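You operate a simulated robot arm through the tools that you are given. There is no shell and no other tool. Be economical: measure what you need, move in short steps, check, and stop when the job is done.

Carry out the task below with a simulated robot arm. There is one attempt and no reset: what you move stays moved.

TASK
Push the lid of the grey box shut.

It is judged by the outcome, as a careful person would: the job done as asked, and still so three seconds after it is handed in. It fails if anything else is knocked over, pushed out of place, dropped, spilled or broken.

THE ROBOT
A 7-joint arm with a two-finger parallel gripper, fixed in place. Base frame: the origin is at the foot of the arm, x ahead of it, y to its left, z up; the work surface is at about z = 0.026. Lengths are in m, angles in degrees, forces in N, time in s.
With the tool pointing down near the work surface it reaches from about 0.22 to 0.6 m from the base axis. Its first joint turns from -66.0 to 66.0 degrees. Payload 2.5 kg.
Tool frame: the origin (TCP) lies between the finger pads and is the grasp point; the fingertips stand 0.023 m ahead of it; z points along the fingers, y is the line along which they close. The gripper opens to 0.094 m. The fingers are 0.038 m wide and 0.01 m thick; the gripper's body (0.054 by 0.096 m) begins 0.039 m behind the TCP.
Orientation is that of the tool frame in the base frame, as a unit quaternion [w, x, y, z]. With the fingers straight down and closing along the base's y, the tool's x points along the base's -x, its y along +y and its z along -z.

THE INTERFACE
- The arm moves only by the tool drive_tool. Its arguments are lists of equal length, an entry for each row: "slide": the shift along the tool's x, y, z in units of 150 mm (1.0 is 150 mm), a list of three; "dr": the turn, a rotation vector about the tool's x, y, z in units of 180 degrees (1.0 is 180 degrees), a list of three. In form: {"slide": [[tx, ty, tz], ...], "dr": [[wx, wy, wz], ...]}. A call has 1 to 20 rows; each row is the pose to reach, as a shift and turn from the pose commanded when the call began, along the tool's axes at that moment. "jaw" is the finger opening in m, from 0 to 0.094, set as the call begins (left out, the last holds). A call with a number of a shift or a turn outside -1 to 1 is refused whole. A row lasts 0.2 s, in which the tool goes at most 0.05 m and 8.6 degrees; a call with a longer step from one row to the next is refused whole, and so is a gripper value outside its range. A pose out of reach is approached as far as the arm can. The call stops where the force on the tool passes 40 N (or 10 N more than at its start, if that is more) or the arm is blocked; 0.2 s more then pass. The fingers move at their own pace (about 0.108 m/s each) and stop on an object; they squeeze with about 26 N. The grip force told is the motor's: it shows also when the fingers shut on nothing. Time passes only in rows, and 0.2 s behind the last, so rows that repeat a pose let the fingers close. It gives the time, the measured TCP pose, the force on the tool (base axes), the opening and the grip force at its end, in the units of the frame above (readings bear some noise).
- Cameras (640 x 400 px; columns grow to the right, rows downward): "scene" is fixed at [0.1019, -0.3863, 0.5641]; the picture's right is [0.93, -0.37, 0.00], its down [-0.17, -0.44, -0.88] and it looks along [0.33, 0.82, -0.47] (base axes); focal length 360 px, centre (320, 200). "wrist" rides on the gripper at [-0.039, 0, -0.044] in the tool frame; the picture's right is [0.00, -1.00, 0.00], its down [0.97, 0.00, -0.24] and it looks along [0.24, 0.00, 0.97] (tool axes); focal length 218 px, centre (320, 200).
- camera(camera): a new picture of that camera. No time passes.
- point_at(camera, pixels): for up to 12 pixels [column, row] of the newest picture of that camera ("zoom" is the newest enlarged one), the place [x, y, z] in the base frame of the surface seen there, good to about 0.002 m, but the place of the scene camera against the robot may be out by one fixed shift of up to 0.018 m in any direction. No time passes.
- enlarge(camera, box): a new picture of the part [left, top, right, bottom] of that camera's present view, enlarged. No time passes.
- finish_job(): hands the job in; it is judged then, once.

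Work in short steps. Measure before you move; look again where a grasp or a placing could have gone wrong, and mend it. You have 60 turns and 20 pictures in all, the two below and enlarged ones among them. Open the gripper and draw the arm clear of the work before you hand the job in, unless the task says otherwise; then end with one line.

The tools are called after "Call:" by a JSON object that holds its "op" and its "data". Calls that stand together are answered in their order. drive_tool: Moves the arm, as the interface text tells. Its arguments: {"type":"object","properties":{"slide":{"type":"array"},"dr":{"type":"array"},"jaw":{"type":"number"}},"required":["slide","dr"]} The other tools are called the same way: camera (camera) takes a picture; point_at (camera, pixels) gives the place of the surface under pixels of a picture; enlarge (camera, box) takes an enlarged picture of a part of a camera's view; finish_job () hands the job in.

At the start:

```text
clock: 0.0
tool_pos: [0.3046, 0.1395, 0.2206]
tool_rot: [0.001, 0.0, 1.0, 0.0]
force: [0.4, 0.3, -0.1]
width: 0.0941
finger_force: 0.1
```

scene: 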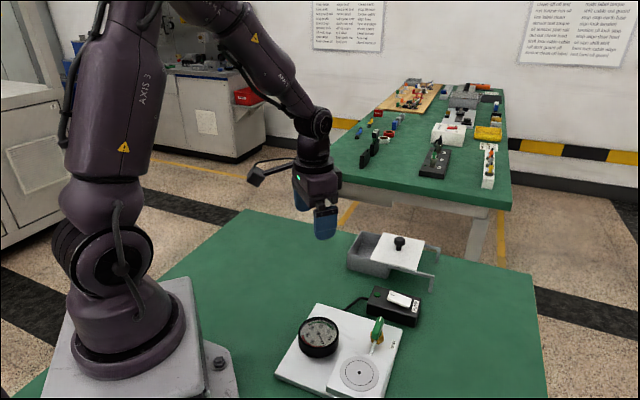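
wrist: 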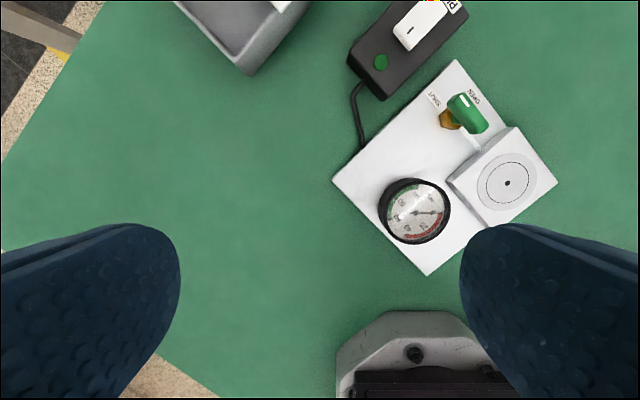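

The grey box with a white sliding lid and black knob is near scene pixel (400,250). I enlarge it.

Call:
{"op": "enlarge", "data": {"camera": "scene", "box": [330, 210, 458, 330]}}

```text
3.33 times, centred on (394, 270) of scene
```

zoom: 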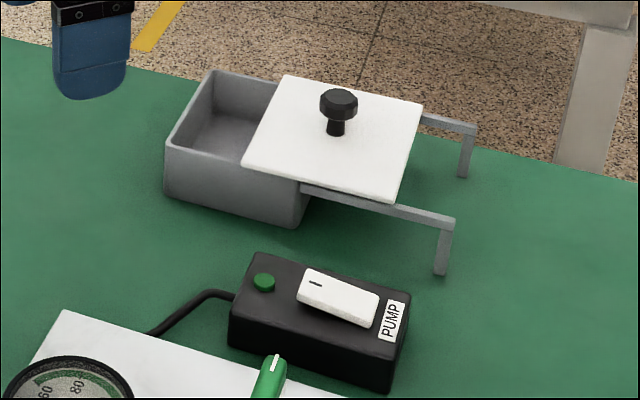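

The lid slides on two rails off to the right; it has to go left over the box. I measure the corners and knob.

Call:
{"op": "point_at", "data": {"camera": "zoom", "pixels": [[286, 78], [420, 104], [394, 198], [246, 165], [338, 96], [335, 130], [214, 73], [168, 142], [470, 128], [450, 222], [295, 215], [200, 130]]}}

Call:
{"op": "point_at", "data": {"camera": "scene", "pixels": [[320, 338], [358, 373], [378, 326], [325, 225], [300, 300]]}}

Call:
{"op": "point_at", "data": {"camera": "wrist", "pixels": [[415, 210], [508, 183], [467, 113], [248, 75], [180, 5], [380, 62]]}}

```text
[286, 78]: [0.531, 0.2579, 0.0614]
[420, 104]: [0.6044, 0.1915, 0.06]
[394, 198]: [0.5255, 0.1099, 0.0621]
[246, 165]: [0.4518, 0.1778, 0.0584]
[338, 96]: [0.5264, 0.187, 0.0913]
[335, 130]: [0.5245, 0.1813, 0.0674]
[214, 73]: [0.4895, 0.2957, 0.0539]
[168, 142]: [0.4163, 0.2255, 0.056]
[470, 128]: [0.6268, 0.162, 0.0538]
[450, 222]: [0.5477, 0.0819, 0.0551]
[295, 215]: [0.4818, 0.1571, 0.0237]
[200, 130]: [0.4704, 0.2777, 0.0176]
```

```text
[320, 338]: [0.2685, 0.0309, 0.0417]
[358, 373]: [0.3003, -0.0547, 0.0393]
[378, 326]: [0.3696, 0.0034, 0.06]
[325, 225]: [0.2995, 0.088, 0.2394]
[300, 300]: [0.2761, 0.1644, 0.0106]
```

```text
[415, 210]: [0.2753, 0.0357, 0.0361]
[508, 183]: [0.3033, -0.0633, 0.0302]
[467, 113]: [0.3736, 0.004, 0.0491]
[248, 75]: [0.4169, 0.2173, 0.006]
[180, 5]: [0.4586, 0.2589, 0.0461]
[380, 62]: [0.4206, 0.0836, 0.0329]
```

The wrist camera has no fixed offset, so I move over the box at the same height. On the way I turn the tool y axis along the lid's closing direction (-0.74, 0.67) and close the jaws.

Call:
{"op": "drive_tool", "data": {"slide": [[-0.16, 0, 0], [-0.33, 0, 0], [-0.5, 0, 0], [-0.66, 0, 0], [-0.83, 0, 0], [-1, 0, 0], [-1, 0, 0]], "dr": [[0, 0, -0.044], [0, 0, -0.089], [0, 0, -0.133], [0, 0, -0.178], [0, 0, -0.222], [0, 0, -0.267], [0, 0, -0.267]], "jaw": 0}}

Call:
{"op": "camera", "data": {"camera": "wrist"}}

```text
clock: 1.6
tool_pos: [0.4544, 0.1397, 0.2198]
tool_rot: [0.0, -0.408, 0.913, 0.0]
force: [-0.1, 0.4, 1.4]
width: 0.0
finger_force: 25.9
```

```text
16 pictures are left
```

wrist: 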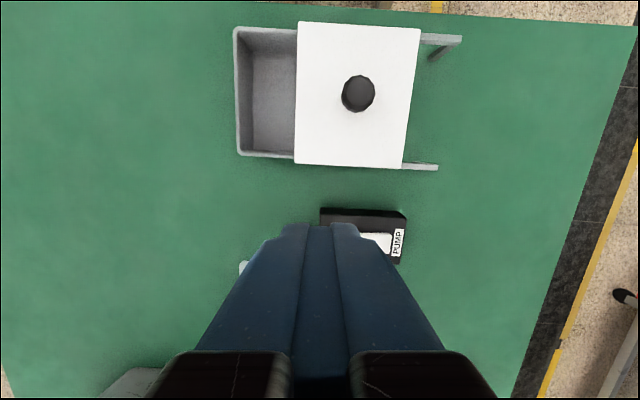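

Aligned to within a few degrees. I measure the knob, lid corners, box and table from the wrist camera.

Call:
{"op": "point_at", "data": {"camera": "wrist", "pixels": [[358, 92], [345, 92], [373, 92], [301, 26], [417, 31], [402, 164], [298, 161], [236, 30], [239, 154], [500, 120], [455, 40], [340, 130]]}}

```text
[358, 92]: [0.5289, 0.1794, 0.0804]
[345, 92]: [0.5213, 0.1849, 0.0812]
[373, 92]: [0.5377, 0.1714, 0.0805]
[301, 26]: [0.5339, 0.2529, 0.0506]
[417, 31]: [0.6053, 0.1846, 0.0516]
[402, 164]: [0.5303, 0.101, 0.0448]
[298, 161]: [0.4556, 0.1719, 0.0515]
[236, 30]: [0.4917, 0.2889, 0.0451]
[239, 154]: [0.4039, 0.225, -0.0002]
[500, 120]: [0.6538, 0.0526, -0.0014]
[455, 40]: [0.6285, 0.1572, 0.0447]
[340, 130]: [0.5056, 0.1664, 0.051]
```

The wrist camera puts the table at z≈-0.001, but it should be 0.026, so the heights are in doubt. I check against the fingertips, whose place I know, in both cameras.

Call:
{"op": "point_at", "data": {"camera": "wrist", "pixels": [[295, 228], [343, 228], [318, 235], [300, 245], [345, 245]]}}

Call:
{"op": "enlarge", "data": {"camera": "scene", "box": [320, 110, 480, 310]}}

```text
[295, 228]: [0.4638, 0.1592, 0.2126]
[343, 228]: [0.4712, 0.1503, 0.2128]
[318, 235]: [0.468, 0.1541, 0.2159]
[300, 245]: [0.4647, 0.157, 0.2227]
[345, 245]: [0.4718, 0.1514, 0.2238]
```

```text
2.00 times, centred on (400, 210) of scene
```

zoom: 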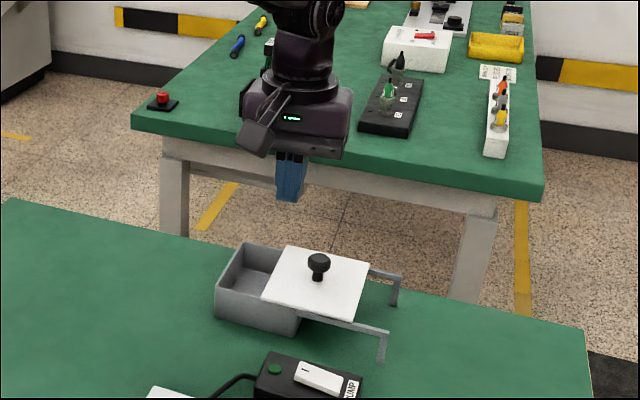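

Call:
{"op": "point_at", "data": {"camera": "zoom", "pixels": [[285, 199], [280, 195], [298, 200], [290, 185], [319, 258], [300, 300], [150, 300]]}}

```text
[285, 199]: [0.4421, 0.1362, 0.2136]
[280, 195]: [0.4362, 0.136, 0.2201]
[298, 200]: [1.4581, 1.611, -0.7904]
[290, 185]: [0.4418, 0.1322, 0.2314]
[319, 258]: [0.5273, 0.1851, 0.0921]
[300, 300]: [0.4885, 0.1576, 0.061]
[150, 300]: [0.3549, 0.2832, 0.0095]
```

Both cameras agree once the scene offset of about +0.01 in z is taken off: table ≈0, lid top ≈0.051, knob top ≈0.081 at (0.529, 0.179). I go to behind the knob at (0.554, 0.155) and descend partway.

Call:
{"op": "drive_tool", "data": {"slide": [[-0.17, -0.143, 0], [-0.35, -0.286, 0], [-0.52, -0.428, 0], [-0.52, -0.428, 0.2], [-0.52, -0.428, 0.4], [-0.52, -0.428, 0.6], [-0.52, -0.428, 0.665], [-0.52, -0.428, 0.665]], "dr": [[0, 0, 0], [0, 0, 0], [0, 0, 0], [0, 0, 0], [0, 0, 0], [0, 0, 0], [0, 0, 0], [0, 0, 0]]}}

Call:
{"op": "enlarge", "data": {"camera": "scene", "box": [340, 190, 468, 310]}}

Call:
{"op": "camera", "data": {"camera": "wrist"}}

```text
clock: 3.4
tool_pos: [0.5556, 0.1548, 0.1214]
tool_rot: [0.0, -0.407, 0.913, 0.0]
force: [1.0, -0.3, 0.5]
width: 0.0002
finger_force: 26.3
```

```text
3.33 times, centred on (404, 250) of scene
```

zoom: 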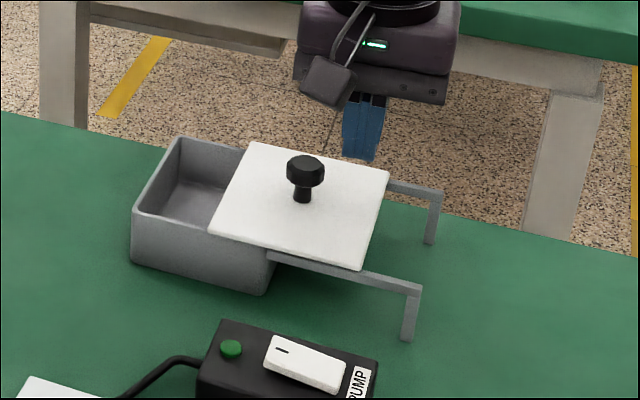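

```text
13 pictures are left
```

wrist: 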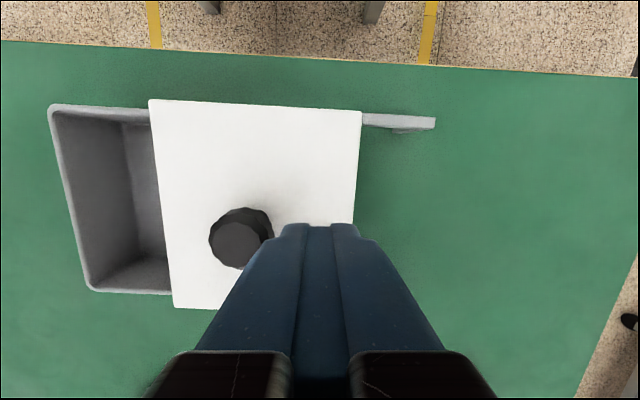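

The knob (wrist px 240,238) lies just left of the closed fingers, as planned. I check its clearance.

Call:
{"op": "point_at", "data": {"camera": "wrist", "pixels": [[238, 245], [211, 240], [266, 225], [240, 265], [255, 210], [330, 180], [346, 150], [150, 102], [174, 305], [52, 108], [90, 288]]}}

```text
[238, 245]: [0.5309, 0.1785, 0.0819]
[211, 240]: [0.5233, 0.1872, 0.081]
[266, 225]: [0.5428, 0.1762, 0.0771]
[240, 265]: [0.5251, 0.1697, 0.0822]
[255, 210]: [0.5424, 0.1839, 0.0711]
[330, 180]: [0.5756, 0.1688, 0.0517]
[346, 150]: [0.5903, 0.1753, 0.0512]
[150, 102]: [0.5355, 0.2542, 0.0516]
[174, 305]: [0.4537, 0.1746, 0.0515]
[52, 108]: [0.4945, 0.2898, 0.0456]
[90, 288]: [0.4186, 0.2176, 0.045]
```

Clearance is about 12 mm, and the lid's travel to the box's left rim is about 55 mm. I lower the tips to ≈0.062 and push slowly along most of the way.

Call:
{"op": "drive_tool", "data": {"slide": [[0, 0, 0.12], [0, 0, 0.24], [0, 0, 0.24], [0, 0.04, 0.24], [-0.003, 0.08, 0.24], [-0.004, 0.12, 0.24], [-0.005, 0.16, 0.24], [-0.007, 0.2, 0.24], [-0.008, 0.24, 0.24], [-0.009, 0.28, 0.24], [-0.011, 0.32, 0.24], [-0.011, 0.32, 0.24]], "dr": [[0, 0, 0], [0, 0, 0], [0, 0, 0], [0, 0, 0], [0, 0, 0], [0, 0, 0], [0, 0, 0], [0, 0, 0], [0, 0, 0], [0, 0, 0], [0, 0, 0], [0, 0, 0]]}}

Call:
{"op": "camera", "data": {"camera": "wrist"}}

```text
clock: 6.0
tool_pos: [0.5209, 0.1877, 0.0841]
tool_rot: [0.0, -0.407, 0.913, 0.001]
force: [0.3, 0.0, 0.3]
width: 0.0
finger_force: 26.0
```

```text
12 pictures are left
```

wrist: 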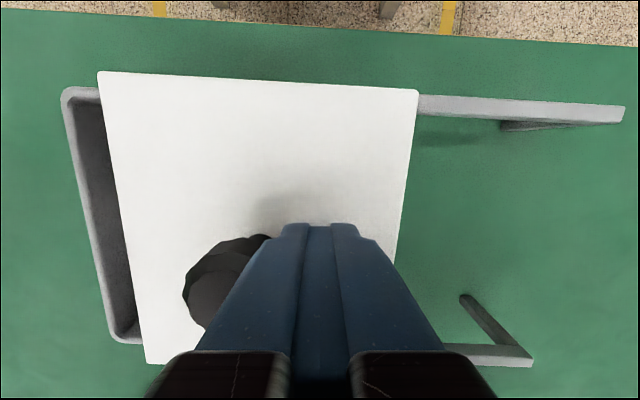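

The lid is sliding straight, with about 19 mm left. I continue slowly until it meets its stop.

Call:
{"op": "drive_tool", "data": {"slide": [[-0.001, 0.03, 0], [-0.002, 0.06, 0], [-0.003, 0.09, 0], [-0.004, 0.11, 0], [-0.004, 0.125, 0], [-0.004, 0.125, 0]], "dr": [[0, 0, 0], [0, 0, 0], [0, 0, 0], [0, 0, 0], [0, 0, 0], [0, 0, 0]]}}

Call:
{"op": "camera", "data": {"camera": "wrist"}}

Call:
{"op": "enlarge", "data": {"camera": "scene", "box": [330, 210, 458, 330]}}

```text
clock: 7.4
tool_pos: [0.5055, 0.2006, 0.0841]
tool_rot: [0.0, -0.408, 0.913, -0.001]
force: [0.2, -1.4, 0.1]
width: 0.0
finger_force: 26.2
```

```text
11 pictures are left
```

wrist: 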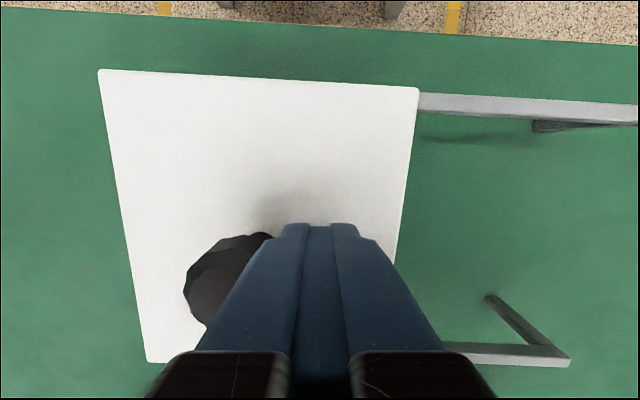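

```text
3.33 times, centred on (394, 270) of scene
```

zoom: 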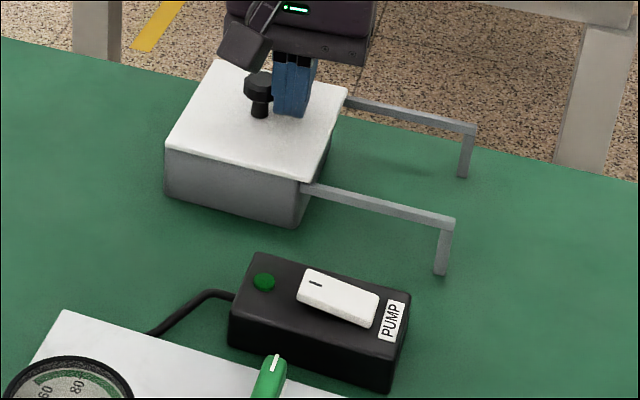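

The lid now looks flush with the box in the scene zoom, but there's no stop force yet. I measure the lid edges against the box rim measured earlier.

Call:
{"op": "point_at", "data": {"camera": "wrist", "pixels": [[101, 72], [147, 357], [122, 200], [416, 91], [405, 180], [95, 72]]}}

Call:
{"op": "enlarge", "data": {"camera": "scene", "box": [370, 225, 430, 280]}}

```text
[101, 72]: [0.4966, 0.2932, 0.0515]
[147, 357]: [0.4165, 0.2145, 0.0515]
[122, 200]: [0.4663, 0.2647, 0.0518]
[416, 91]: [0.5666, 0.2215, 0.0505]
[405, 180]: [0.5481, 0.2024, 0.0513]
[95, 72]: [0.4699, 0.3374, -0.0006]
```

```text
7.27 times, centred on (400, 252) of scene
```

zoom: 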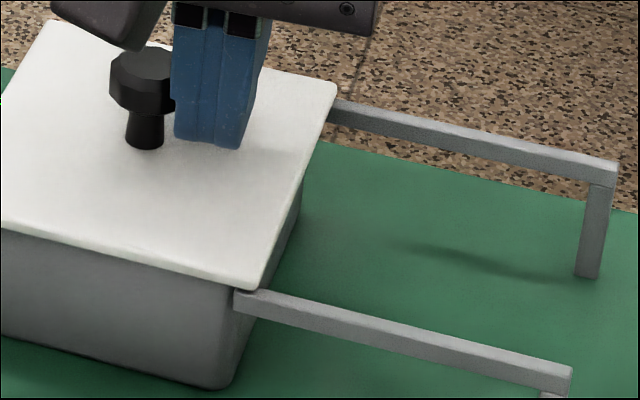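

The lid edge matches the rim to within measuring error. I nudge 3 mm further in 1 mm steps to see whether there is a stop.

Call:
{"op": "drive_tool", "data": {"slide": [[0, 0.007, 0], [0, 0.013, 0], [0, 0.02, 0], [0, 0.02, 0]], "dr": [[0, 0, 0], [0, 0, 0], [0, 0, 0], [0, 0, 0]]}}

Call:
{"op": "camera", "data": {"camera": "wrist"}}

```text
clock: 8.4
tool_pos: [0.504, 0.2022, 0.0831]
tool_rot: [0.0, -0.408, 0.913, 0.0]
force: [1.0, -0.5, -0.4]
width: 0.0003
finger_force: 25.8
```

```text
8 pictures are left
```

wrist: 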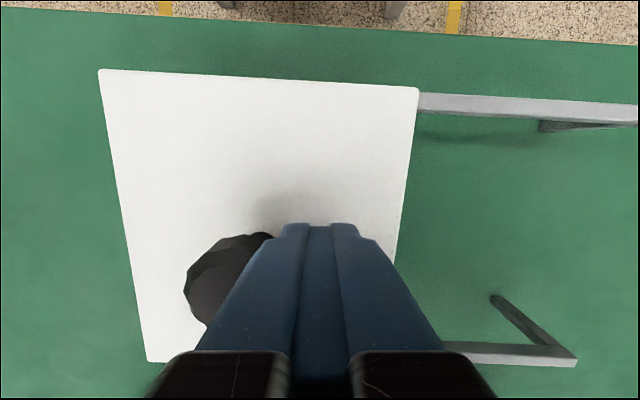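

Call:
{"op": "point_at", "data": {"camera": "wrist", "pixels": [[102, 72], [149, 357], [123, 200], [416, 91], [405, 180]]}}

Call:
{"op": "enlarge", "data": {"camera": "scene", "box": [355, 220, 430, 285]}}

```text
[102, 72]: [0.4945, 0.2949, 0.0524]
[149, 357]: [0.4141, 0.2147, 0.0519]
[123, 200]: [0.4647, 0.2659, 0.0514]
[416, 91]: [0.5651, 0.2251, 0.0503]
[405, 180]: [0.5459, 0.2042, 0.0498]
```

```text
6.15 times, centred on (392, 252) of scene
```

zoom: 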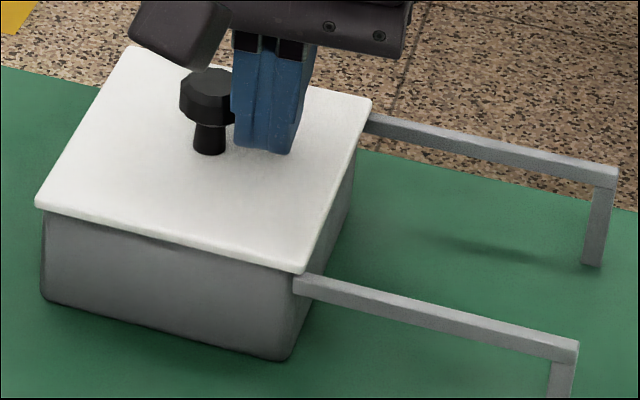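

The lid now overhangs the left rim by about 2 mm, which fits a ~99 mm lid centred on a ~95 mm box. I nudge another 1.5 mm to feel for a stop.

Call:
{"op": "drive_tool", "data": {"slide": [[0, 0.005, 0], [0, 0.01, 0], [0, 0.01, 0]], "dr": [[0, 0, 0], [0, 0, 0], [0, 0, 0]]}}

```text
clock: 9.2
tool_pos: [0.5047, 0.2042, 0.0844]
tool_rot: [0.001, -0.406, 0.914, -0.002]
force: [4.1, -4.1, 1.1]
width: 0.0
finger_force: 26.2
```

A 5.8 N force now opposes the push along its direction, so this is the stop. I press 1.5 mm more to seat it.

Call:
{"op": "drive_tool", "data": {"slide": [[0, 0.005, 0], [0, 0.01, 0], [0, 0.01, 0]], "dr": [[0, 0, 0], [0, 0, 0], [0, 0, 0]]}}

```text
clock: 10.0
tool_pos: [0.5041, 0.2035, 0.0847]
tool_rot: [0.002, -0.407, 0.913, -0.002]
force: [25.6, -5.1, -11.0]
width: 0.0
finger_force: 26.4
```

The force rises to about 28 N with no motion, so the lid is fully shut. I back off from the knob, rise, and then open the gripper.

Call:
{"op": "drive_tool", "data": {"slide": [[0, -0.03, 0], [0, -0.1, 0], [0, -0.1, -0.2], [0, -0.1, -0.45], [0, -0.1, -0.7], [0, -0.1, -0.9], [0, -0.1, -0.9]], "dr": [[0, 0, 0], [0, 0, 0], [0, 0, 0], [0, 0, 0], [0, 0, 0], [0, 0, 0], [0, 0, 0]]}}

Call:
{"op": "drive_tool", "data": {"slide": [[0.2, 0, 0], [0.4, 0, 0], [0.6, 0, 0], [0.6, 0, 0]], "dr": [[0, 0, 0], [0, 0, 0], [0, 0, 0], [0, 0, 0]], "jaw": 0.09}}

Call:
{"op": "enlarge", "data": {"camera": "scene", "box": [330, 210, 458, 330]}}

```text
clock: 11.6
tool_pos: [0.5119, 0.1954, 0.2204]
tool_rot: [-0.001, -0.408, 0.913, 0.0]
force: [0.0, 0.9, 0.2]
width: 0.0004
finger_force: 26.5
```

```text
clock: 12.6
tool_pos: [0.4515, 0.1281, 0.2206]
tool_rot: [0.001, -0.407, 0.913, 0.0]
force: [0.0, 0.0, -0.1]
width: 0.09
finger_force: 0.1
```

```text
3.33 times, centred on (394, 270) of scene
```

zoom: 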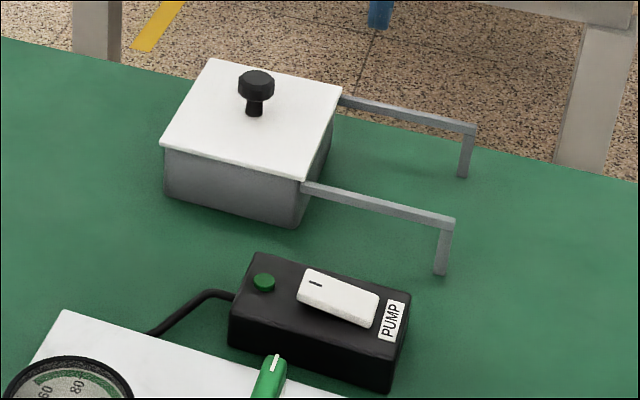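

The lid covers the box, the box and rails haven't moved, and the arm is clear with the gripper open.

Call:
{"op": "finish_job", "data": {}}

```text
The job is handed in.
```

The grey box's lid is pushed shut against its stop, and nothing else in view was moved.
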